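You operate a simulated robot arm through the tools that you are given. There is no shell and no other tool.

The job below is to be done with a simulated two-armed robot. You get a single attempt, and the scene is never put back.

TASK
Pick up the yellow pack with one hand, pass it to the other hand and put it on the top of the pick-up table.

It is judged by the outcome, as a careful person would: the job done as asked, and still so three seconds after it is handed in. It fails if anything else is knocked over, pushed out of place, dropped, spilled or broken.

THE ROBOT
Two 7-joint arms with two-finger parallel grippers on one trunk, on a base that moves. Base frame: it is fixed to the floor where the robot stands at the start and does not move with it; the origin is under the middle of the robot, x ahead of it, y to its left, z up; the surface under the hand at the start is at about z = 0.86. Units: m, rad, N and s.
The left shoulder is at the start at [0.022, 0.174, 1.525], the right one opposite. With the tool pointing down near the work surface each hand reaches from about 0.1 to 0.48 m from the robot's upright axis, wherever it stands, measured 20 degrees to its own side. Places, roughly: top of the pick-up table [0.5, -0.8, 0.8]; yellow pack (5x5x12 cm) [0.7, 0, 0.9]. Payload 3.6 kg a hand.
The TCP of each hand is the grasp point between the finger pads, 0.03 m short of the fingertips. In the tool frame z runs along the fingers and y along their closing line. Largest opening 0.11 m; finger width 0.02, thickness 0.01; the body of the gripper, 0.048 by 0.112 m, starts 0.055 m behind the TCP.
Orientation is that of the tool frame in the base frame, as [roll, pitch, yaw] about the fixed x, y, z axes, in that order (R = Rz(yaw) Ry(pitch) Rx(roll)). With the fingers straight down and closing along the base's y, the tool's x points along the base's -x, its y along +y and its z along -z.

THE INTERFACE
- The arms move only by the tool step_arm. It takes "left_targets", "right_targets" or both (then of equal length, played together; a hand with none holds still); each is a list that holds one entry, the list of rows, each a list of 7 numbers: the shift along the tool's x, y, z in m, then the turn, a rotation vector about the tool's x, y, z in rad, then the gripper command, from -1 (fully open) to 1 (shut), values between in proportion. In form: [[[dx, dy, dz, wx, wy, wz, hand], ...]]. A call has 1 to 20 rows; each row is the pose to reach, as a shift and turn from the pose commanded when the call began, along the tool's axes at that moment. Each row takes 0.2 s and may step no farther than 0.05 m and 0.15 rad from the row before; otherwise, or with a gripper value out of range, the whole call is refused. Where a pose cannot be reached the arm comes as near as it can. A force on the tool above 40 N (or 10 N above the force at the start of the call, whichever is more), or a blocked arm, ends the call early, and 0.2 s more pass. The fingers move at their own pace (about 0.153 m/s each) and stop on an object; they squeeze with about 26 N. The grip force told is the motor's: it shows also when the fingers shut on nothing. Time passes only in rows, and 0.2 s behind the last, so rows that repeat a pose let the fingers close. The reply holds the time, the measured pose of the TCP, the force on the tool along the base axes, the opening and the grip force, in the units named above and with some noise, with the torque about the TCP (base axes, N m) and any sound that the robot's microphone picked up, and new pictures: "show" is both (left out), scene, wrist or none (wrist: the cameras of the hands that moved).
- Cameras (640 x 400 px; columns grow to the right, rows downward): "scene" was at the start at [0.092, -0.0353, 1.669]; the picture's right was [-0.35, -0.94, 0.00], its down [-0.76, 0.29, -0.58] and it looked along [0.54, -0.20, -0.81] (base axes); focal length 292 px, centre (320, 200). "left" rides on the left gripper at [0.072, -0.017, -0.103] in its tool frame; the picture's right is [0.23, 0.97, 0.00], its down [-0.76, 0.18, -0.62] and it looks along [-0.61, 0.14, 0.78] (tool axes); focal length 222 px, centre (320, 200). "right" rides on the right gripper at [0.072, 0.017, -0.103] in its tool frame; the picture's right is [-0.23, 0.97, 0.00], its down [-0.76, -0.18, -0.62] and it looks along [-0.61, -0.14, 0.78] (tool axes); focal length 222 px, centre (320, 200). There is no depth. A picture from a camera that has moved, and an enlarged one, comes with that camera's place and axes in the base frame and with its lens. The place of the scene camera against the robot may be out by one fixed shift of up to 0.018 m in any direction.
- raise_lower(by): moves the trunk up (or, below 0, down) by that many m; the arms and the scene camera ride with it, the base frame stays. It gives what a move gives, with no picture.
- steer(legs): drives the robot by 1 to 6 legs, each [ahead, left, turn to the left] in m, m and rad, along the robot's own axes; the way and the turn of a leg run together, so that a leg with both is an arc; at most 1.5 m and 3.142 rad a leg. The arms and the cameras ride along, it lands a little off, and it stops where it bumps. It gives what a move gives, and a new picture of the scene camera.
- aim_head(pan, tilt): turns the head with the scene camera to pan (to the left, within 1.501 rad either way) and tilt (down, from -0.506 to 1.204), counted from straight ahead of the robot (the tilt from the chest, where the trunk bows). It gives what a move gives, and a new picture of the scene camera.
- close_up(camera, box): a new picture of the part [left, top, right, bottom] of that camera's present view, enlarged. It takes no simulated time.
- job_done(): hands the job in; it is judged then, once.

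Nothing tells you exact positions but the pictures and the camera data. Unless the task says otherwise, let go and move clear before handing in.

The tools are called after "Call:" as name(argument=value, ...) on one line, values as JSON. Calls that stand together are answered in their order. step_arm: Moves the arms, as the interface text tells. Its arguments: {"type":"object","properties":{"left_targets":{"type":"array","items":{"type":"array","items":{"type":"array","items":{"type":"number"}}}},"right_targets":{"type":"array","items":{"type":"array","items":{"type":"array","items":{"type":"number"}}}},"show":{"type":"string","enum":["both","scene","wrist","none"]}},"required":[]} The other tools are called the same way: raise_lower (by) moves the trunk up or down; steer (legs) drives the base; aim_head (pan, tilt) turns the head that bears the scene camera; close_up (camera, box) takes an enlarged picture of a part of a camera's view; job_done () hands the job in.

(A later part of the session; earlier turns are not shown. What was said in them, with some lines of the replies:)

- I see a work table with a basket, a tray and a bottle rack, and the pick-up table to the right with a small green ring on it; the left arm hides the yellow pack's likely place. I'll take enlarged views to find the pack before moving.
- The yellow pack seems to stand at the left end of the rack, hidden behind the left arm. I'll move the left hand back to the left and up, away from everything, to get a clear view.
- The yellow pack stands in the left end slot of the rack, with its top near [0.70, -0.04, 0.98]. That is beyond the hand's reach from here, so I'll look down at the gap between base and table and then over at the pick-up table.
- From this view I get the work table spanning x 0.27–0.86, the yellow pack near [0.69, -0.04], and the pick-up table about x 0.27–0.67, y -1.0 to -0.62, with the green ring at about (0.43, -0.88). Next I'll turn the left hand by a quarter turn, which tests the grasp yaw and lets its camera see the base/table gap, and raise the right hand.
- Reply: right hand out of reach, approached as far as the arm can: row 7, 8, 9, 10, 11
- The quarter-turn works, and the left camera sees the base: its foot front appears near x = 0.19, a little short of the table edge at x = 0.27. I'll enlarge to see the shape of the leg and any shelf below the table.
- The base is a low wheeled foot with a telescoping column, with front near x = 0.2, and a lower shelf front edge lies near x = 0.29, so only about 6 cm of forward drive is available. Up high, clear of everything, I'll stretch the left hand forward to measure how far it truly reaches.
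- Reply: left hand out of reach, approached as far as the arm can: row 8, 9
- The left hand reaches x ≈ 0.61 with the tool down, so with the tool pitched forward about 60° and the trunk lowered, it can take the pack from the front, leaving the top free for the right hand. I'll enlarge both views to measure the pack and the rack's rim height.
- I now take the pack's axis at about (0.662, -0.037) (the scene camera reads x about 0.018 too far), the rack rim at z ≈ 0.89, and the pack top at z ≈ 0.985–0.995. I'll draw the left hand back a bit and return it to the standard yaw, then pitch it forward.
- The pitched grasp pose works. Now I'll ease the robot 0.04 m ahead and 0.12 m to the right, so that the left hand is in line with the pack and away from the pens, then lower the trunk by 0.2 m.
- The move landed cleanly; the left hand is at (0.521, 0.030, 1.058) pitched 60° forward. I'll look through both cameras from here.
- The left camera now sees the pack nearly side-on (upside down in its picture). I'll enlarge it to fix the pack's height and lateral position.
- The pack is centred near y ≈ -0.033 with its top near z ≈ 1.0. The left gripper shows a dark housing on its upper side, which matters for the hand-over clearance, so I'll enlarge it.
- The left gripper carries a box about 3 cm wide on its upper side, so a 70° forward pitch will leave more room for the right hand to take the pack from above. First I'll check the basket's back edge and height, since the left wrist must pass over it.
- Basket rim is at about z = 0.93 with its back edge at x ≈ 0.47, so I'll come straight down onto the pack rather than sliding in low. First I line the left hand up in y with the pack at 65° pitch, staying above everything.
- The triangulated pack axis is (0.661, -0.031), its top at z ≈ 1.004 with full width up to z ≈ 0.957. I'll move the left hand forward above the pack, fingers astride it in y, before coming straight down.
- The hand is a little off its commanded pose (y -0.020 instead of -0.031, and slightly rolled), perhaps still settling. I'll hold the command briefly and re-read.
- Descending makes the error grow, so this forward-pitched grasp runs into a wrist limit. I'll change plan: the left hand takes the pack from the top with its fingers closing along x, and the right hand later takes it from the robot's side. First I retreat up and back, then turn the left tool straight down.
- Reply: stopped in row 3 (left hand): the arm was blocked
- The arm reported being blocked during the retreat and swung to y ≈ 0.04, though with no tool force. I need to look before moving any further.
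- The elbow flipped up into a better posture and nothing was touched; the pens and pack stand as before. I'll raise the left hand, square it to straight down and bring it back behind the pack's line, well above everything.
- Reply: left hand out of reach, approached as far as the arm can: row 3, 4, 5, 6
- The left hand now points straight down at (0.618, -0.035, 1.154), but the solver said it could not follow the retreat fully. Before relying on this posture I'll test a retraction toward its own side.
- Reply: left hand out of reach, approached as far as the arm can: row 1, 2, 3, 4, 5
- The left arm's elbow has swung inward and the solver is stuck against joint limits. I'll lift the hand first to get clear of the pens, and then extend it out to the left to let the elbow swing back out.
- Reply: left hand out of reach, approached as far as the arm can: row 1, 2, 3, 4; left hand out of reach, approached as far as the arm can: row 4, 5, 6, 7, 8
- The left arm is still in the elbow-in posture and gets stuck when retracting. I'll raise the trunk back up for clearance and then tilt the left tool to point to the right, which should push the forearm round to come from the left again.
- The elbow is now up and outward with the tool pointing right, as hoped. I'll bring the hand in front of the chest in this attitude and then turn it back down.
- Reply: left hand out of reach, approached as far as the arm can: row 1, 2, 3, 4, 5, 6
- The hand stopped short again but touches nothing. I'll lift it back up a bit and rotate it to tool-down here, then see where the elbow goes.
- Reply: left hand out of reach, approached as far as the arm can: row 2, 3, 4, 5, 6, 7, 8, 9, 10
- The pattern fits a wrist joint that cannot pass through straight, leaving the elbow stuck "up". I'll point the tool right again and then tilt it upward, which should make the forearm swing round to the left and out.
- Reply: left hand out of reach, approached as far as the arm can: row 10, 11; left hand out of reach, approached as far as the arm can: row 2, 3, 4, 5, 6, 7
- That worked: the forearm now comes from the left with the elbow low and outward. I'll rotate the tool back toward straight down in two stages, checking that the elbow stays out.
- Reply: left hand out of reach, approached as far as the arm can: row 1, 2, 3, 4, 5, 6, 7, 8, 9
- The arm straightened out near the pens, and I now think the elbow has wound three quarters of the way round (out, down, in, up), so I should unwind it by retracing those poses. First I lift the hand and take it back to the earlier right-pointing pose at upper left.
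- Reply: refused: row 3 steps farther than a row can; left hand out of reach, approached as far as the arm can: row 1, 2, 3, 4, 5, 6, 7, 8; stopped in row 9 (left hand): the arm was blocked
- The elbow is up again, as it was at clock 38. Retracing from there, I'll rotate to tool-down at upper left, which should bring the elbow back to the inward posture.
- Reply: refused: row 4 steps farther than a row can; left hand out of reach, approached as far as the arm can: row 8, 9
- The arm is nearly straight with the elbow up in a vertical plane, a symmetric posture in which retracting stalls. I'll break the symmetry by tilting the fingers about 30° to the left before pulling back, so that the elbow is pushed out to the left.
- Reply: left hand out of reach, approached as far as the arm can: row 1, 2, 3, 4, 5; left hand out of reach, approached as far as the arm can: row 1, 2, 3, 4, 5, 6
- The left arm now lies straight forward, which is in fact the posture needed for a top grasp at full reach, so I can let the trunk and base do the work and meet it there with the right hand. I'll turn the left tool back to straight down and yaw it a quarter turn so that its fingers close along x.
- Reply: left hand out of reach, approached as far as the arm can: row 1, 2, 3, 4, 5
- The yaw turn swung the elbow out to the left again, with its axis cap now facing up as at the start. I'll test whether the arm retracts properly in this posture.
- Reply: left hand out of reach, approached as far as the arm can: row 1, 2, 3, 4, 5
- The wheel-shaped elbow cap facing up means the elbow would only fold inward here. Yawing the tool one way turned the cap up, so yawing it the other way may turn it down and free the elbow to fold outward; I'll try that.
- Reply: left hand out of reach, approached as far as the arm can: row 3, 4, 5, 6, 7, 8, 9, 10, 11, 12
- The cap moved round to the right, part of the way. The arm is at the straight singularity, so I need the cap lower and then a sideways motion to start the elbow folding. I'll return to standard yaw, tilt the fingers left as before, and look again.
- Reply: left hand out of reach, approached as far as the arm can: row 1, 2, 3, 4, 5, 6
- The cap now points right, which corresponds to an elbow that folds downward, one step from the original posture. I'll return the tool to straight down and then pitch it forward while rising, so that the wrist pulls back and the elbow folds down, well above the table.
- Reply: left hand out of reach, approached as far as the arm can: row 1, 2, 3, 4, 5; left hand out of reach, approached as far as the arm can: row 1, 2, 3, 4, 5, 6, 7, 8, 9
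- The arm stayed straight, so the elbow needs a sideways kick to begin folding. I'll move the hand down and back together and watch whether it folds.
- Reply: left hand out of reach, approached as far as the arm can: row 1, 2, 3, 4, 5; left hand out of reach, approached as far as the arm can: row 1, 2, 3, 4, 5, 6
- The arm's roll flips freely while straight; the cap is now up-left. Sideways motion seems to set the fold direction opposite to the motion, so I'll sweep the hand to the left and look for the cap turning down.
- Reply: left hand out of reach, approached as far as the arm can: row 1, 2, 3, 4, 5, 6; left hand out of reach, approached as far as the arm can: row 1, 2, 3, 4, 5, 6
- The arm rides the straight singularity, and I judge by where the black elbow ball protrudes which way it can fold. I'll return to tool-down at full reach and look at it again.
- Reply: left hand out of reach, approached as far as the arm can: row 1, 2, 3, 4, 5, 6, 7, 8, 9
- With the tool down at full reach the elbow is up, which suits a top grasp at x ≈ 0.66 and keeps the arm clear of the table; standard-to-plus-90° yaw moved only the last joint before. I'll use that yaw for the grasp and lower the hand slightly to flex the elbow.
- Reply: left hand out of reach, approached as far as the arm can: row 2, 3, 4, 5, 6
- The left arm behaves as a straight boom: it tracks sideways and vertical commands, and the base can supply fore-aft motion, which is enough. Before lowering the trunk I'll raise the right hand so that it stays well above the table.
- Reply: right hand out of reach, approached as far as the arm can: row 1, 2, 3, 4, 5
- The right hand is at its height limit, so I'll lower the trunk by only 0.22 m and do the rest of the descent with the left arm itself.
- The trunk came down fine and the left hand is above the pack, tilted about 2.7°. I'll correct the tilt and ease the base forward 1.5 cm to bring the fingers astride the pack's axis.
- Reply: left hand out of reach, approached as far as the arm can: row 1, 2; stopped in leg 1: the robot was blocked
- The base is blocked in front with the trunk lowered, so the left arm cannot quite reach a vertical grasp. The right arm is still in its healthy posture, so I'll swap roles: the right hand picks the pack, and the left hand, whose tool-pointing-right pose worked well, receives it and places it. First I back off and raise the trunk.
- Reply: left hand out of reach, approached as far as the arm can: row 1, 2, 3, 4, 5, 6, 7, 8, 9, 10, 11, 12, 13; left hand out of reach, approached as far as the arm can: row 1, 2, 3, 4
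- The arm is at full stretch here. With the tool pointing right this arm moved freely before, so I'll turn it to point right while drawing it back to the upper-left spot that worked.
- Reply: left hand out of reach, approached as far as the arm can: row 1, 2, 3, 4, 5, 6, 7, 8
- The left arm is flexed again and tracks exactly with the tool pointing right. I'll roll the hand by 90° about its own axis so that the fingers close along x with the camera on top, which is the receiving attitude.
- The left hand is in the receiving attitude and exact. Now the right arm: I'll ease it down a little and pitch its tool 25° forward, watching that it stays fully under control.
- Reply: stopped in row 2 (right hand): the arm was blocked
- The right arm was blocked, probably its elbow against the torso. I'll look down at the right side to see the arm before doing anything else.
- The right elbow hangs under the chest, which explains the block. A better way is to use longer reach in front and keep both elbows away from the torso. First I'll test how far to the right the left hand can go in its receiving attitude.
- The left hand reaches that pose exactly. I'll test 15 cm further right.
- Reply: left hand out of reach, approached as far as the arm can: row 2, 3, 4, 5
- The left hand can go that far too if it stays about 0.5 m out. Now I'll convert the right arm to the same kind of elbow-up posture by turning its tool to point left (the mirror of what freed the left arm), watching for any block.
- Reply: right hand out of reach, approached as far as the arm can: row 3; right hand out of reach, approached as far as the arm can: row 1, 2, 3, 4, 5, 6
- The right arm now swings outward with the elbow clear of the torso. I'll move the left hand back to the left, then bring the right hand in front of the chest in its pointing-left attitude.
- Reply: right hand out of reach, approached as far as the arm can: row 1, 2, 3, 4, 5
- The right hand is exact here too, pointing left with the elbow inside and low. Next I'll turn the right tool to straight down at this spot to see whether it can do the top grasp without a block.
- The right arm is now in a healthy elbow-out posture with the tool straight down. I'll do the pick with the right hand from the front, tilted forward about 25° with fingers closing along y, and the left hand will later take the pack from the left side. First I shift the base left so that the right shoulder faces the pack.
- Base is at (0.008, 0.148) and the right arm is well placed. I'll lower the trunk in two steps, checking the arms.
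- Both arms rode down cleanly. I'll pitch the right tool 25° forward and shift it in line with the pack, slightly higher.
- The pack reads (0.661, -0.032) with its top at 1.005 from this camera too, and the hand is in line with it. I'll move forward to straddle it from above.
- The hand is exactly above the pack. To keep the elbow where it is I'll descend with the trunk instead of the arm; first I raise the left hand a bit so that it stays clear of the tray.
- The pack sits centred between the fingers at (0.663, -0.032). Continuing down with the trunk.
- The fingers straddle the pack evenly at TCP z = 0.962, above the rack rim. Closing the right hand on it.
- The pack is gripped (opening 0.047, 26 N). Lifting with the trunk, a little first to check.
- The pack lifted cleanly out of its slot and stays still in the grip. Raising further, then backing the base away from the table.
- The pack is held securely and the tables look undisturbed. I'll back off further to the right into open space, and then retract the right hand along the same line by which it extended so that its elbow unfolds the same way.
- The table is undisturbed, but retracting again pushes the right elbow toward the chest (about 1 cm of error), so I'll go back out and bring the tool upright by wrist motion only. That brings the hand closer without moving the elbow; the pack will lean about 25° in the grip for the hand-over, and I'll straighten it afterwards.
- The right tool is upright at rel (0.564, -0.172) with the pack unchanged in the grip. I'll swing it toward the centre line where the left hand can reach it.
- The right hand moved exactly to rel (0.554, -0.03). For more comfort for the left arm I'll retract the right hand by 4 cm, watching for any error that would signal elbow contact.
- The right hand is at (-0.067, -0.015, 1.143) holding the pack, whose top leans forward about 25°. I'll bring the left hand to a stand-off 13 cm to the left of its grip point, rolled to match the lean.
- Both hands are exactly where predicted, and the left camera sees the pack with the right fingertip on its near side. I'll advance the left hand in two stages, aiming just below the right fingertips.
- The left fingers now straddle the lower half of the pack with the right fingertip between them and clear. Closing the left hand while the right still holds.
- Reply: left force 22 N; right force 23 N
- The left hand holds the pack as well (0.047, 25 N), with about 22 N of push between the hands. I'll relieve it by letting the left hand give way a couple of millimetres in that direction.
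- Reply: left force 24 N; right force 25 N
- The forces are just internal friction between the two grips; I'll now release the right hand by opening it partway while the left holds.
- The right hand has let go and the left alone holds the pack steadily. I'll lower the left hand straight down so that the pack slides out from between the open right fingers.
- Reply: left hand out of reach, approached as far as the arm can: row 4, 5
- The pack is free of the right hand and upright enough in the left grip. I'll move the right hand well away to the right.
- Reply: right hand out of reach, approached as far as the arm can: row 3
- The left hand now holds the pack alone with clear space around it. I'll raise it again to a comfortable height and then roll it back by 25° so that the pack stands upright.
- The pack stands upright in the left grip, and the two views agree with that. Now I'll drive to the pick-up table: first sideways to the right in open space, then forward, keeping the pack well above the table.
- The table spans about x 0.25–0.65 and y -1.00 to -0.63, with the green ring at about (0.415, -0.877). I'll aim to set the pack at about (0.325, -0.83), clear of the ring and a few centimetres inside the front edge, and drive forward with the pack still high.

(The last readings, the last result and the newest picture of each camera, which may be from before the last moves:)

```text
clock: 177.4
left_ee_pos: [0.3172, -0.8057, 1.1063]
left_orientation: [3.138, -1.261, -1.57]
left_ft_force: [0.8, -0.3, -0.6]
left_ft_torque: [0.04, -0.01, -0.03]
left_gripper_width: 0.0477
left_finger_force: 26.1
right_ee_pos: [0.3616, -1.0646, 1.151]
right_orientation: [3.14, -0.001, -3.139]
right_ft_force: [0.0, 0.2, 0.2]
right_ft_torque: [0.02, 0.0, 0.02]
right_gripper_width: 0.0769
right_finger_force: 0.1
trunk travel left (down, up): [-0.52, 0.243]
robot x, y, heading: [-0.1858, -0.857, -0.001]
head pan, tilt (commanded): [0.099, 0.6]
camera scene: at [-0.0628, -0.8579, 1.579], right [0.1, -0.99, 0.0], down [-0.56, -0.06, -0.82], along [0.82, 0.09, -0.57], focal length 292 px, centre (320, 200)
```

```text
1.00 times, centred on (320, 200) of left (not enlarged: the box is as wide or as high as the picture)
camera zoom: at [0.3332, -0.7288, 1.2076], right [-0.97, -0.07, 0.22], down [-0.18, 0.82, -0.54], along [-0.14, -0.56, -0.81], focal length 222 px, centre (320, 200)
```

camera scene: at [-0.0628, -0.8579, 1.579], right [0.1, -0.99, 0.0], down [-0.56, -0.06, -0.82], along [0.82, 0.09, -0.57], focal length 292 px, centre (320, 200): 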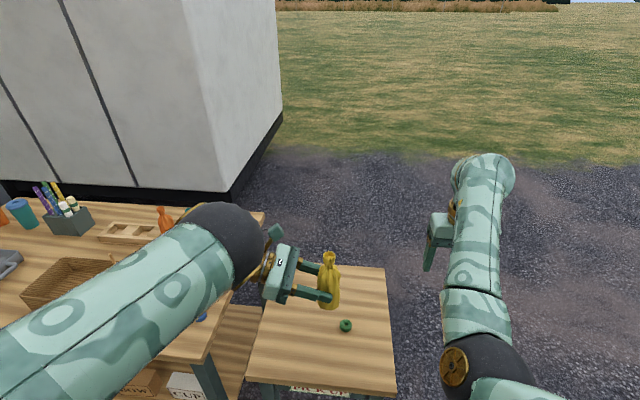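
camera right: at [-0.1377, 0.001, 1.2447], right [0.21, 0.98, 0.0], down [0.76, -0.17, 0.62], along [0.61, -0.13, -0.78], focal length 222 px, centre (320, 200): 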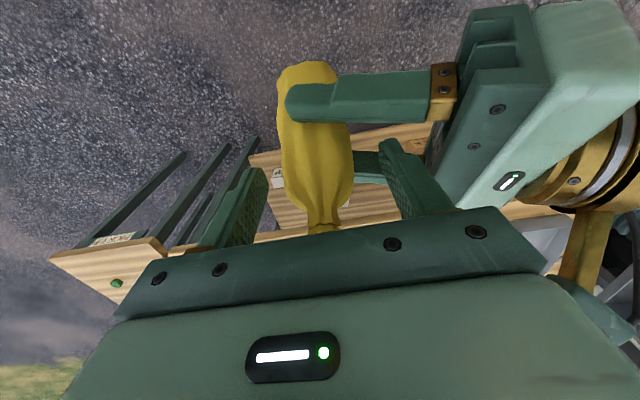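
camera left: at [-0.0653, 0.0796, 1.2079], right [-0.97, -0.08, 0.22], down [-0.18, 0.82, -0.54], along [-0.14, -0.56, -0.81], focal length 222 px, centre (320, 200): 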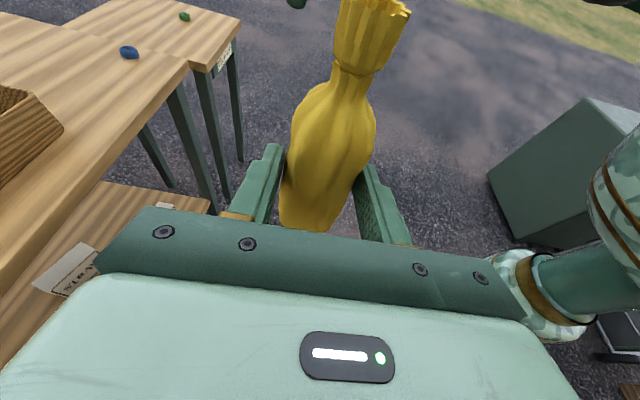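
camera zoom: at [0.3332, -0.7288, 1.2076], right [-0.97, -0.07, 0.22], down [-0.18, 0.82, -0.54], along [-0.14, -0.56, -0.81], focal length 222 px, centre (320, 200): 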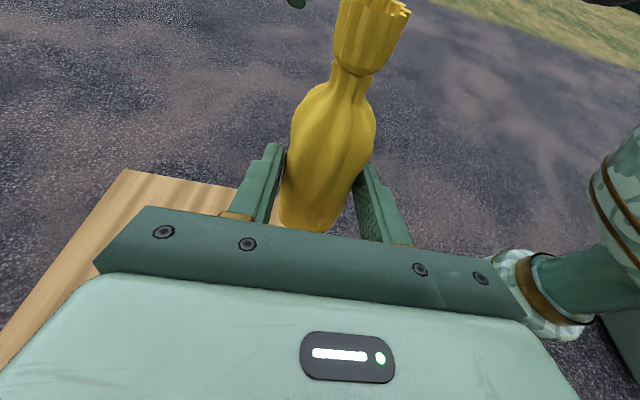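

The pack is above the intended spot. Lowering the trunk shifts the chest forward, so I'll first back the base 6 cm and extend the left hand by the same amount to leave room for it.

Call:
steer(legs=[[-0.06, 0.0, 0.0]])

Call:
step_arm(left_targets=[[[0, -0.02, 0, 0, 0, 0, 1], [0, -0.04, 0, 0, 0, 0, 1], [0, -0.06, 0, 0, 0, 0, 1], [0, -0.06, 0, 0, 0, 0, 1]]], show="none")

```text
clock: 178.3
left_ee_pos: [0.2549, -0.8065, 1.109]
left_orientation: [-3.139, -1.264, -1.574]
left_ft_force: [-0.5, 0.7, -1.2]
left_ft_torque: [0.06, 0.0, 0.03]
left_gripper_width: 0.0481
left_finger_force: 26.4
right_ee_pos: [0.2995, -1.0664, 1.1529]
right_orientation: [3.141, 0.0, -3.14]
right_ft_force: [0.1, 0.2, 0.2]
right_ft_torque: [-0.01, -0.02, 0.0]
right_gripper_width: 0.0769
right_finger_force: 0.1
trunk travel left (down, up): [-0.52, 0.243]
robot x, y, heading: [-0.2454, -0.8623, 0.009]
head pan, tilt (commanded): [0.099, 0.6]
camera scene: at [-0.1251, -0.8582, 1.5791], right [0.1, -0.99, 0.0], down [-0.56, -0.06, -0.83], along [0.82, 0.08, -0.56], focal length 292 px, centre (320, 200)
```

scene: 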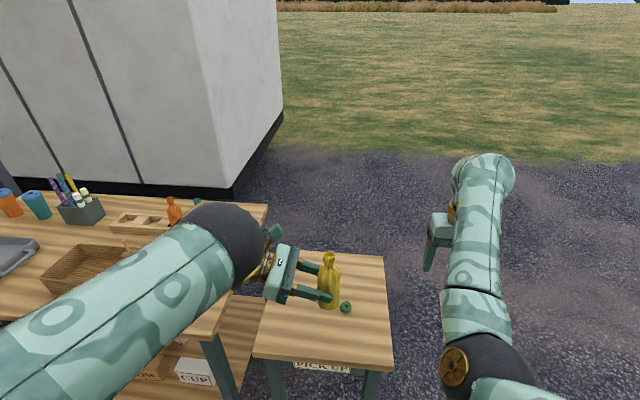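

```text
clock: 179.3
left_ee_pos: [0.3174, -0.8072, 1.1064]
left_orientation: [3.137, -1.264, -1.569]
left_ft_force: [0.2, -0.1, -1.7]
left_ft_torque: [0.0, 0.01, 0.06]
left_gripper_width: 0.0474
left_finger_force: 26.6
right_ee_pos: [0.2986, -1.0679, 1.1517]
right_orientation: [3.139, 0.0, -3.139]
right_ft_force: [-1.2, 0.0, -0.1]
right_ft_torque: [0.0, -0.03, 0.0]
right_gripper_width: 0.0772
right_finger_force: 0.1
trunk travel left (down, up): [-0.52, 0.243]
robot x, y, heading: [-0.2448, -0.8548, 0.007]
head pan, tilt (commanded): [0.099, 0.6]
```

Call:
raise_lower(by=-0.1)

Call:
raise_lower(by=-0.08)

Call:
close_up(camera="scene", box=[0, 0, 640, 400])

```text
clock: 180.7
left_ee_pos: [0.3156, -0.8057, 1.0084]
left_orientation: [-3.141, -1.264, -1.572]
left_ft_force: [-0.3, -0.2, -0.9]
left_ft_torque: [0.03, -0.01, -0.04]
left_gripper_width: 0.0481
left_finger_force: 26.4
right_ee_pos: [0.2992, -1.0656, 1.0534]
right_orientation: [3.139, 0.0, -3.14]
right_ft_force: [0.0, 0.0, 0.4]
right_ft_torque: [-0.01, 0.0, 0.01]
right_gripper_width: 0.0772
right_finger_force: 0.0
trunk travel left (down, up): [-0.42, 0.343]
robot x, y, heading: [-0.2454, -0.8602, 0.001]
head pan, tilt (commanded): [0.099, 0.6]
```

```text
clock: 181.8
left_ee_pos: [0.3157, -0.8081, 0.9279]
left_orientation: [-3.141, -1.263, -1.573]
left_ft_force: [-0.7, -0.4, -1.0]
left_ft_torque: [0.0, -0.01, -0.01]
left_gripper_width: 0.0478
left_finger_force: 26.5
right_ee_pos: [0.3016, -1.0677, 0.9713]
right_orientation: [3.141, 0.0, -3.139]
right_ft_force: [-0.8, 0.0, 1.1]
right_ft_torque: [-0.03, 0.0, -0.04]
right_gripper_width: 0.0774
right_finger_force: 0.0
trunk travel left (down, up): [-0.34, 0.423]
robot x, y, heading: [-0.2409, -0.856, 0.006]
head pan, tilt (commanded): [0.099, 0.6]
```

```text
1.00 times, centred on (320, 200) of scene (not enlarged: the box is as wide or as high as the picture)
camera zoom: at [-0.081, -0.858, 1.3977], right [0.1, -0.99, 0.0], down [-0.56, -0.06, -0.82], along [0.82, 0.08, -0.57], focal length 292 px, centre (320, 200)
```

zoom: 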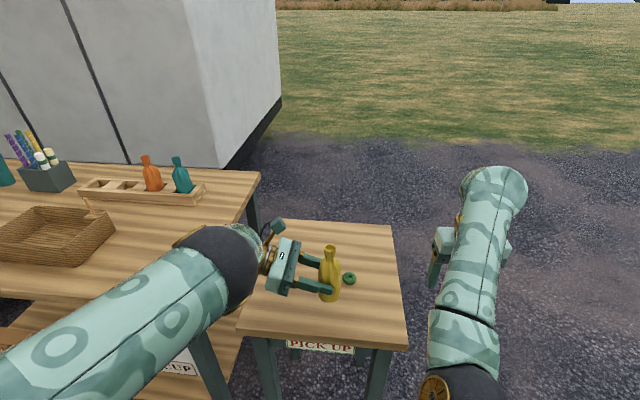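

Position holds exactly while lowering. A little further by trunk, then the last part slowly with the arm so the force tells me of contact.

Call:
raise_lower(by=-0.05)

Call:
close_up(camera="scene", box=[180, 180, 440, 360])

Call:
close_up(camera="left", box=[0, 0, 640, 400])

```text
clock: 182.8
left_ee_pos: [0.3158, -0.8076, 0.8772]
left_orientation: [3.14, -1.261, -1.572]
left_ft_force: [-1.3, 0.1, -1.5]
left_ft_torque: [0.02, 0.0, -0.01]
left_gripper_width: 0.048
left_finger_force: 25.7
right_ee_pos: [0.3046, -1.067, 0.9024]
right_orientation: [-3.142, -0.035, -3.14]
right_ft_force: [0.3, 0.1, -0.2]
right_ft_torque: [0.0, -0.06, -0.01]
right_gripper_width: 0.0771
right_finger_force: 0.1
trunk travel left (down, up): [-0.29, 0.473]
robot x, y, heading: [-0.2439, -0.8565, 0.005]
head pan, tilt (commanded): [0.099, 0.6]
```

```text
2.22 times, centred on (310, 270) of scene
camera zoom: at [-0.0614, -0.8579, 1.3467], right [0.1, -0.99, 0.0], down [-0.56, -0.06, -0.82], along [0.82, 0.08, -0.57], focal length 649 px, centre (342, 44)
```

zoom: 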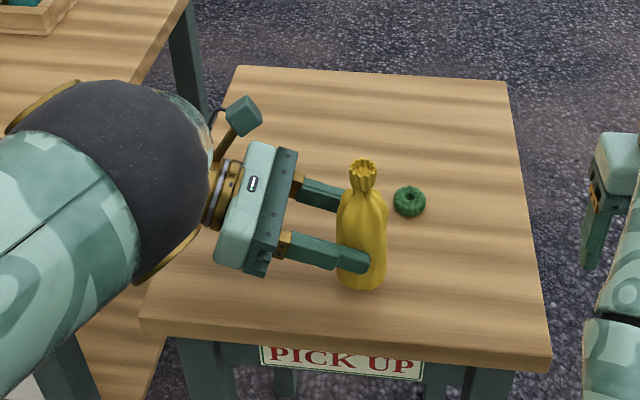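

```text
1.00 times, centred on (320, 200) of left (not enlarged: the box is as wide or as high as the picture)
camera zoom: at [0.3326, -0.7297, 0.9783], right [-0.97, -0.07, 0.22], down [-0.18, 0.82, -0.54], along [-0.14, -0.56, -0.81], focal length 222 px, centre (320, 200)
```

zoom: 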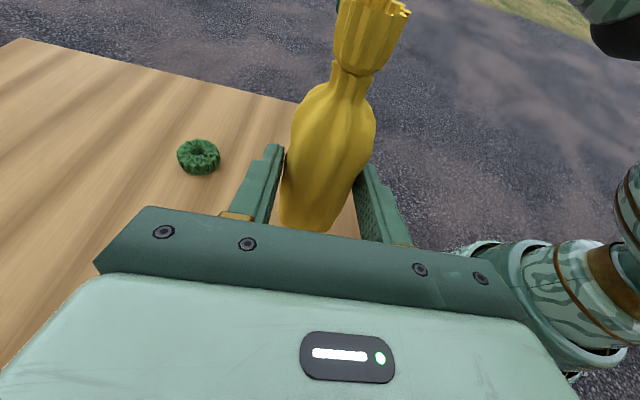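

The pack is upright over the table at (0.316, -0.826), about 3 cm above the top, with the ring well clear. I'll shift it 1.2 cm inward and lower it with the arm.

Call:
step_arm(left_targets=[[[-0.006, -0.006, 0.0019, 0, 0, 0, 1], [-0.012, -0.012, 0.0038, 0, 0, 0, 1], [-0.018, -0.012, 0.0057, 0, 0, 0, 1], [-0.0238, -0.012, 0.0076, 0, 0, 0, 1], [-0.0238, -0.012, 0.0076, 0, 0, 0, 1]]], show="none")

Call:
close_up(camera="scene", box=[240, 200, 400, 320])

```text
clock: 183.9
left_ee_pos: [0.3276, -0.8069, 0.8547]
left_orientation: [-3.124, -1.265, -1.59]
left_ft_force: [1.3, 0.1, 22.6]
left_ft_torque: [-0.15, 0.14, -0.03]
left_gripper_width: 0.0476
left_finger_force: 26.0
right_ee_pos: [0.3051, -1.0667, 0.901]
right_orientation: [3.141, -0.036, -3.14]
right_ft_force: [1.0, 0.3, 0.1]
right_ft_torque: [-0.01, 0.02, -0.01]
right_gripper_width: 0.0769
right_finger_force: 0.0
trunk travel left (down, up): [-0.29, 0.473]
robot x, y, heading: [-0.2426, -0.858, -0.001]
head pan, tilt (commanded): [0.099, 0.6]
```

```text
3.33 times, centred on (320, 260) of scene
camera zoom: at [-0.063, -0.8581, 1.3471], right [0.1, -0.99, 0.0], down [-0.56, -0.06, -0.83], along [0.82, 0.08, -0.56], focal length 973 px, centre (320, 0)
```

zoom: 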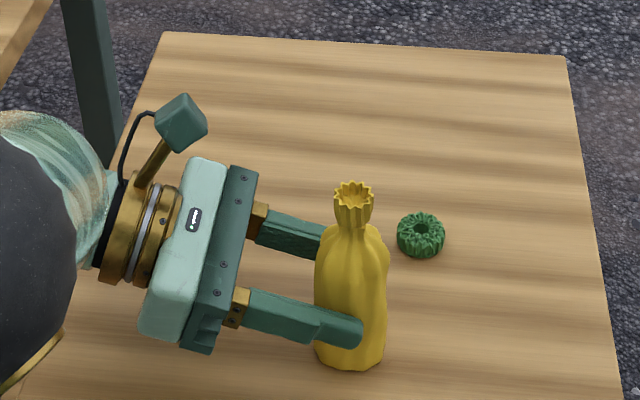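

The force jumped to 22 N upward, so the pack is standing on the table. I'll ease up a fraction of a millimetre to take off the excess before letting go.

Call:
step_arm(left_targets=[[[0.0009, 0, -0.0003, 0, 0, 0, 1], [0.0009, 0, -0.0003, 0, 0, 0, 1]]], show="none")

```text
clock: 184.6
left_ee_pos: [0.329, -0.8073, 0.8539]
left_orientation: [-3.135, -1.264, -1.576]
left_ft_force: [7.0, -0.3, 22.5]
left_ft_torque: [-0.27, -0.1, 0.1]
left_gripper_width: 0.0479
left_finger_force: 26.0
right_ee_pos: [0.3048, -1.0669, 0.9017]
right_orientation: [-3.14, -0.036, -3.138]
right_ft_force: [0.1, -0.5, -0.5]
right_ft_torque: [0.01, 0.0, 0.01]
right_gripper_width: 0.0771
right_finger_force: 0.1
trunk travel left (down, up): [-0.29, 0.473]
robot x, y, heading: [-0.2459, -0.8581, 0.005]
head pan, tilt (commanded): [0.099, 0.6]
```

Call:
step_arm(left_targets=[[[0.0015, 0, -0.0005, 0, 0, 0, 1], [0.0015, 0, -0.0005, 0, 0, 0, 1]]], show="none")

```text
clock: 185.2
left_ee_pos: [0.3283, -0.807, 0.8541]
left_orientation: [3.135, -1.263, -1.568]
left_ft_force: [5.5, 0.3, 11.9]
left_ft_torque: [-0.24, -0.29, 0.13]
left_gripper_width: 0.0476
left_finger_force: 25.7
right_ee_pos: [0.3047, -1.0661, 0.9009]
right_orientation: [-3.141, -0.035, -3.139]
right_ft_force: [-0.3, 0.1, -0.2]
right_ft_torque: [0.0, 0.0, 0.0]
right_gripper_width: 0.077
right_finger_force: 0.1
trunk travel left (down, up): [-0.29, 0.473]
robot x, y, heading: [-0.2439, -0.8565, 0.007]
head pan, tilt (commanded): [0.099, 0.6]
```

Call:
step_arm(left_targets=[[[0.0009, 0, -0.0003, 0, 0, 0, 1], [0.0009, 0, -0.0003, 0, 0, 0, 1]]], show="none")

Call:
close_up(camera="scene", box=[280, 220, 360, 280])

Call:
close_up(camera="left", box=[160, 0, 480, 240])

```text
clock: 185.8
left_ee_pos: [0.3278, -0.807, 0.8556]
left_orientation: [3.128, -1.262, -1.561]
left_ft_force: [0.7, 0.9, -0.8]
left_ft_torque: [0.03, 0.03, 0.04]
left_gripper_width: 0.0475
left_finger_force: 26.2
right_ee_pos: [0.3062, -1.0675, 0.9002]
right_orientation: [3.141, -0.037, -3.138]
right_ft_force: [-0.6, 0.5, 0.1]
right_ft_torque: [0.0, -0.01, -0.01]
right_gripper_width: 0.0772
right_finger_force: 0.0
trunk travel left (down, up): [-0.29, 0.473]
robot x, y, heading: [-0.2436, -0.8596, 0.002]
head pan, tilt (commanded): [0.099, 0.6]
```

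```text
6.67 times, centred on (320, 250) of scene
camera zoom: at [-0.0606, -0.8579, 1.3463], right [0.1, -0.99, 0.0], down [-0.56, -0.06, -0.82], along [0.82, 0.08, -0.57], focal length 1946 px, centre (320, -133)
```

zoom: 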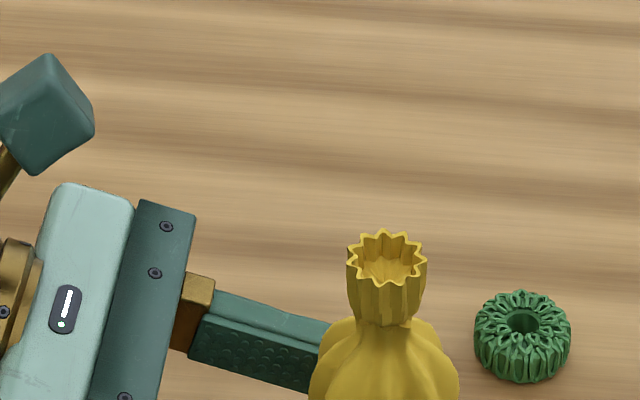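

```text
1.67 times, centred on (320, 120) of left
camera zoom: at [0.3444, -0.7297, 0.9554], right [-0.97, -0.07, 0.22], down [-0.18, 0.83, -0.54], along [-0.15, -0.56, -0.81], focal length 370 px, centre (320, 333)
```

zoom: 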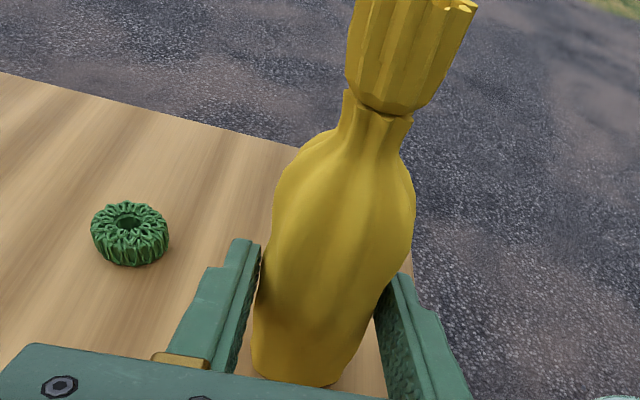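

The load is now zero with the pack just standing on the table and upright. Opening the left hand partway.

Call:
step_arm(left_targets=[[[0, 0, 0, 0, 0, 0, 0.05], [0, 0, 0, 0, 0, 0, -0.2], [0, 0, 0, 0, 0, 0, -0.4], [0, 0, 0, 0, 0, 0, -0.4]]], show="both")

Call:
close_up(camera="scene", box=[240, 200, 400, 320])

```text
clock: 186.8
left_ee_pos: [0.3275, -0.807, 0.8561]
left_orientation: [3.139, -1.263, -1.571]
left_ft_force: [0.0, -0.3, 0.1]
left_ft_torque: [0.01, 0.01, -0.03]
left_gripper_width: 0.0769
left_finger_force: 0.0
right_ee_pos: [0.3057, -1.0675, 0.9005]
right_orientation: [-3.141, -0.036, -3.138]
right_ft_force: [0.9, 0.3, -0.6]
right_ft_torque: [-0.02, 0.01, 0.04]
right_gripper_width: 0.0771
right_finger_force: 0.0
trunk travel left (down, up): [-0.29, 0.473]
robot x, y, heading: [-0.2447, -0.8573, 0.001]
head pan, tilt (commanded): [0.099, 0.6]
camera scene: at [-0.0607, -0.858, 1.3465], right [0.1, -0.99, 0.0], down [-0.56, -0.06, -0.82], along [0.82, 0.08, -0.57], focal length 292 px, centre (320, 200)
camera left: at [0.3449, -0.7297, 0.9567], right [-0.97, -0.07, 0.22], down [-0.18, 0.82, -0.54], along [-0.14, -0.56, -0.81], focal length 222 px, centre (320, 200)
```

scene: 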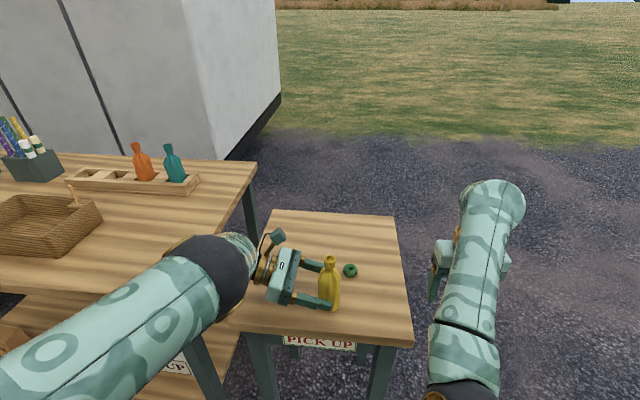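
left: 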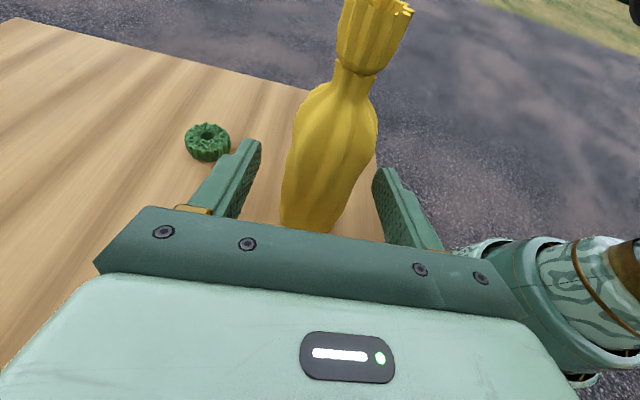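

```text
3.33 times, centred on (320, 260) of scene
camera zoom: at [-0.0607, -0.858, 1.3465], right [0.1, -0.99, 0.0], down [-0.56, -0.06, -0.82], along [0.82, 0.08, -0.57], focal length 973 px, centre (320, 0)
```

zoom: 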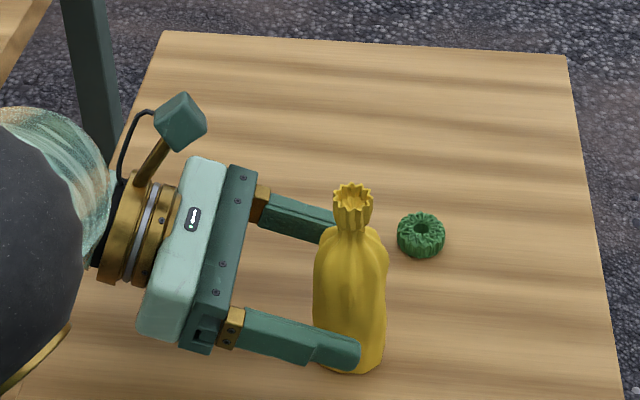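

The pack stands free on the table with clear gaps on both sides. I'll withdraw the left hand back and then upward, away from the pack and both rings.

Call:
step_arm(left_targets=[[[0.0005, 0, -0.0316, 0, 0, 0, -0.4], [0.0245, 0, -0.055, 0, 0, 0, -0.4], [0.0659, 0, -0.0733, 0, 0, 0, -0.4], [0.1088, 0, -0.0869, 0, 0, 0, -0.4], [0.1469, 0, -0.099, 0, 0, 0, -0.4], [0.1469, 0, -0.099, 0, 0, 0, -0.4]]], show="both")

```text
clock: 188.2
left_ee_pos: [0.328, -0.7564, 1.0262]
left_orientation: [3.137, -1.265, -1.567]
left_ft_force: [-0.1, -0.2, -0.2]
left_ft_torque: [0.01, 0.03, -0.01]
left_gripper_width: 0.0771
left_finger_force: 0.1
right_ee_pos: [0.3058, -1.0663, 0.9003]
right_orientation: [-3.141, -0.036, -3.141]
right_ft_force: [0.1, -0.4, -0.4]
right_ft_torque: [0.0, 0.0, 0.0]
right_gripper_width: 0.0767
right_finger_force: 0.0
trunk travel left (down, up): [-0.29, 0.473]
robot x, y, heading: [-0.2453, -0.8527, -0.0]
head pan, tilt (commanded): [0.099, 0.6]
camera scene: at [-0.0603, -0.8578, 1.3464], right [0.1, -0.99, 0.0], down [-0.56, -0.06, -0.82], along [0.82, 0.08, -0.57], focal length 292 px, centre (320, 200)
camera left: at [0.3457, -0.6793, 1.1275], right [-0.97, -0.07, 0.22], down [-0.18, 0.82, -0.54], along [-0.14, -0.56, -0.81], focal length 222 px, centre (320, 200)
```

scene: 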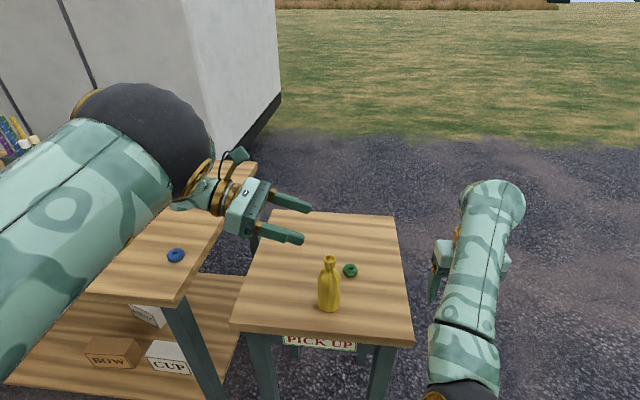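
left: 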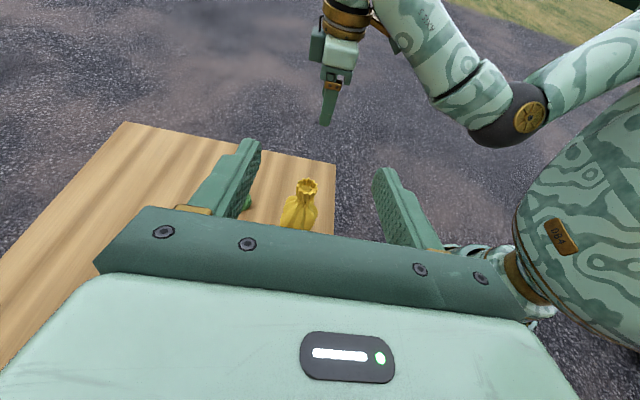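

The pack is standing on the pick-up table, upright, with the green and blue rings untouched. I'll raise the trunk and back the robot away, then inspect everything.

Call:
raise_lower(by=0.2)

Call:
steer(legs=[[-0.35, 0.0, 0]])

Call:
close_up(camera="scene", box=[220, 170, 420, 300])

Call:
aim_head(pan=0.7, tilt=0.5)

```text
clock: 190.3
left_ee_pos: [0.3276, -0.756, 1.2264]
left_orientation: [3.137, -1.263, -1.567]
left_ft_force: [-0.6, 0.1, 0.1]
left_ft_torque: [0.01, 0.01, 0.0]
left_gripper_width: 0.0771
left_finger_force: 0.0
right_ee_pos: [0.3053, -1.0668, 1.1009]
right_orientation: [-3.139, -0.037, -3.142]
right_ft_force: [0.4, -0.2, 0.5]
right_ft_torque: [-0.02, -0.02, 0.02]
right_gripper_width: 0.077
right_finger_force: 0.0
trunk travel left (down, up): [-0.49, 0.273]
robot x, y, heading: [-0.2434, -0.8546, 0.007]
head pan, tilt (commanded): [0.099, 0.6]
```

```text
clock: 192.6
left_ee_pos: [-0.0266, -0.7626, 1.2249]
left_orientation: [3.14, -1.263, -1.583]
left_ft_force: [0.2, 0.3, 0.8]
left_ft_torque: [0.01, 0.01, -0.03]
left_gripper_width: 0.0772
left_finger_force: 0.1
right_ee_pos: [-0.0518, -1.0722, 1.1016]
right_orientation: [3.141, -0.037, 3.133]
right_ft_force: [0.2, 1.2, 0.4]
right_ft_torque: [0.0, -0.05, 0.01]
right_gripper_width: 0.0767
right_finger_force: 0.1
trunk travel left (down, up): [-0.49, 0.273]
robot x, y, heading: [-0.5987, -0.8561, -0.008]
head pan, tilt (commanded): [0.099, 0.6]
camera scene: at [-0.4745, -0.8586, 1.5489], right [0.09, -1.0, 0.0], down [-0.56, -0.05, -0.82], along [0.82, 0.08, -0.57], focal length 292 px, centre (320, 200)
```

scene: 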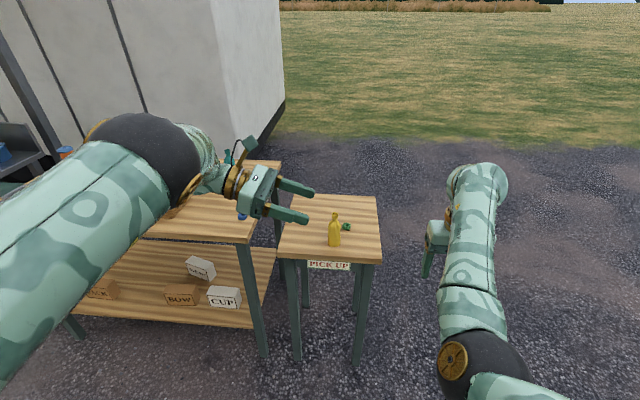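

```text
3.08 times, centred on (320, 235) of scene
camera zoom: at [-0.4745, -0.8586, 1.5489], right [0.09, -1.0, 0.0], down [-0.56, -0.05, -0.82], along [0.82, 0.08, -0.57], focal length 898 px, centre (320, 92)
```

zoom: 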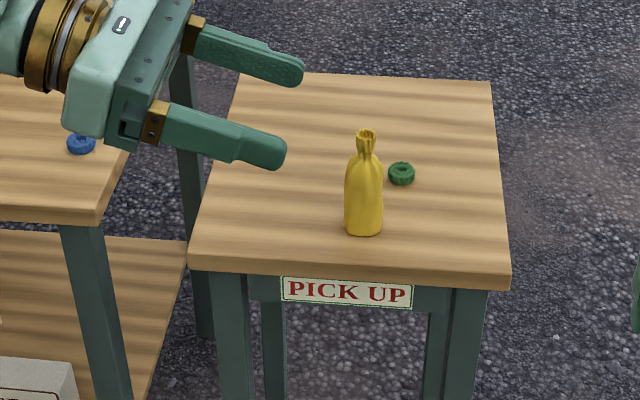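

```text
clock: 193.6
left_ee_pos: [-0.0251, -0.7615, 1.226]
left_orientation: [3.14, -1.263, -1.58]
left_ft_force: [-1.2, -0.9, 1.0]
left_ft_torque: [-0.02, 0.03, -0.01]
left_gripper_width: 0.077
left_finger_force: 0.0
right_ee_pos: [-0.0506, -1.0722, 1.1019]
right_orientation: [3.142, -0.038, 3.134]
right_ft_force: [0.0, 0.3, 0.2]
right_ft_torque: [0.04, 0.03, 0.0]
right_gripper_width: 0.0768
right_finger_force: 0.0
trunk travel left (down, up): [-0.49, 0.273]
robot x, y, heading: [-0.601, -0.8568, -0.007]
head pan, tilt (commanded): [0.7, 0.499]
camera scene: at [-0.492, -0.8087, 1.5579], right [0.64, -0.77, 0.0], down [-0.37, -0.31, -0.88], along [0.68, 0.56, -0.48], focal length 292 px, centre (320, 200)
```

scene: 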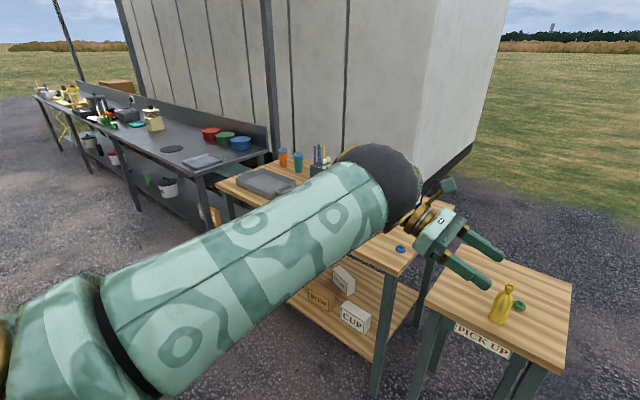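

The yellow pack stands upright on the pick-up table, both hands are empty and well clear, and everything else looks to be in its place. I'm handing in the job.

Call:
job_done()

```text
The job is handed in.
```

The yellow pack is standing upright on the pick-up table, and I've handed the job in.

The right hand lifted the pack out of the rack. The left hand then took it in mid-air and set it down near the front of the table, at about (0.33, -0.83).

- **After release:** both hands let go and I backed the robot away. In the last views the pack had not moved and the green ring was still beside it.
- **Other objects:** in the pictures I saw nothing knocked over or out of place on either table. That covers the orange and teal packs, the pens, cups, tray, basket and both rings.
- **Possible bump:** earlier, while lined up in front of the work table, the base reported being blocked after about 4 mm of forward travel. I couldn't tell what it touched, but the pictures afterwards showed no change.
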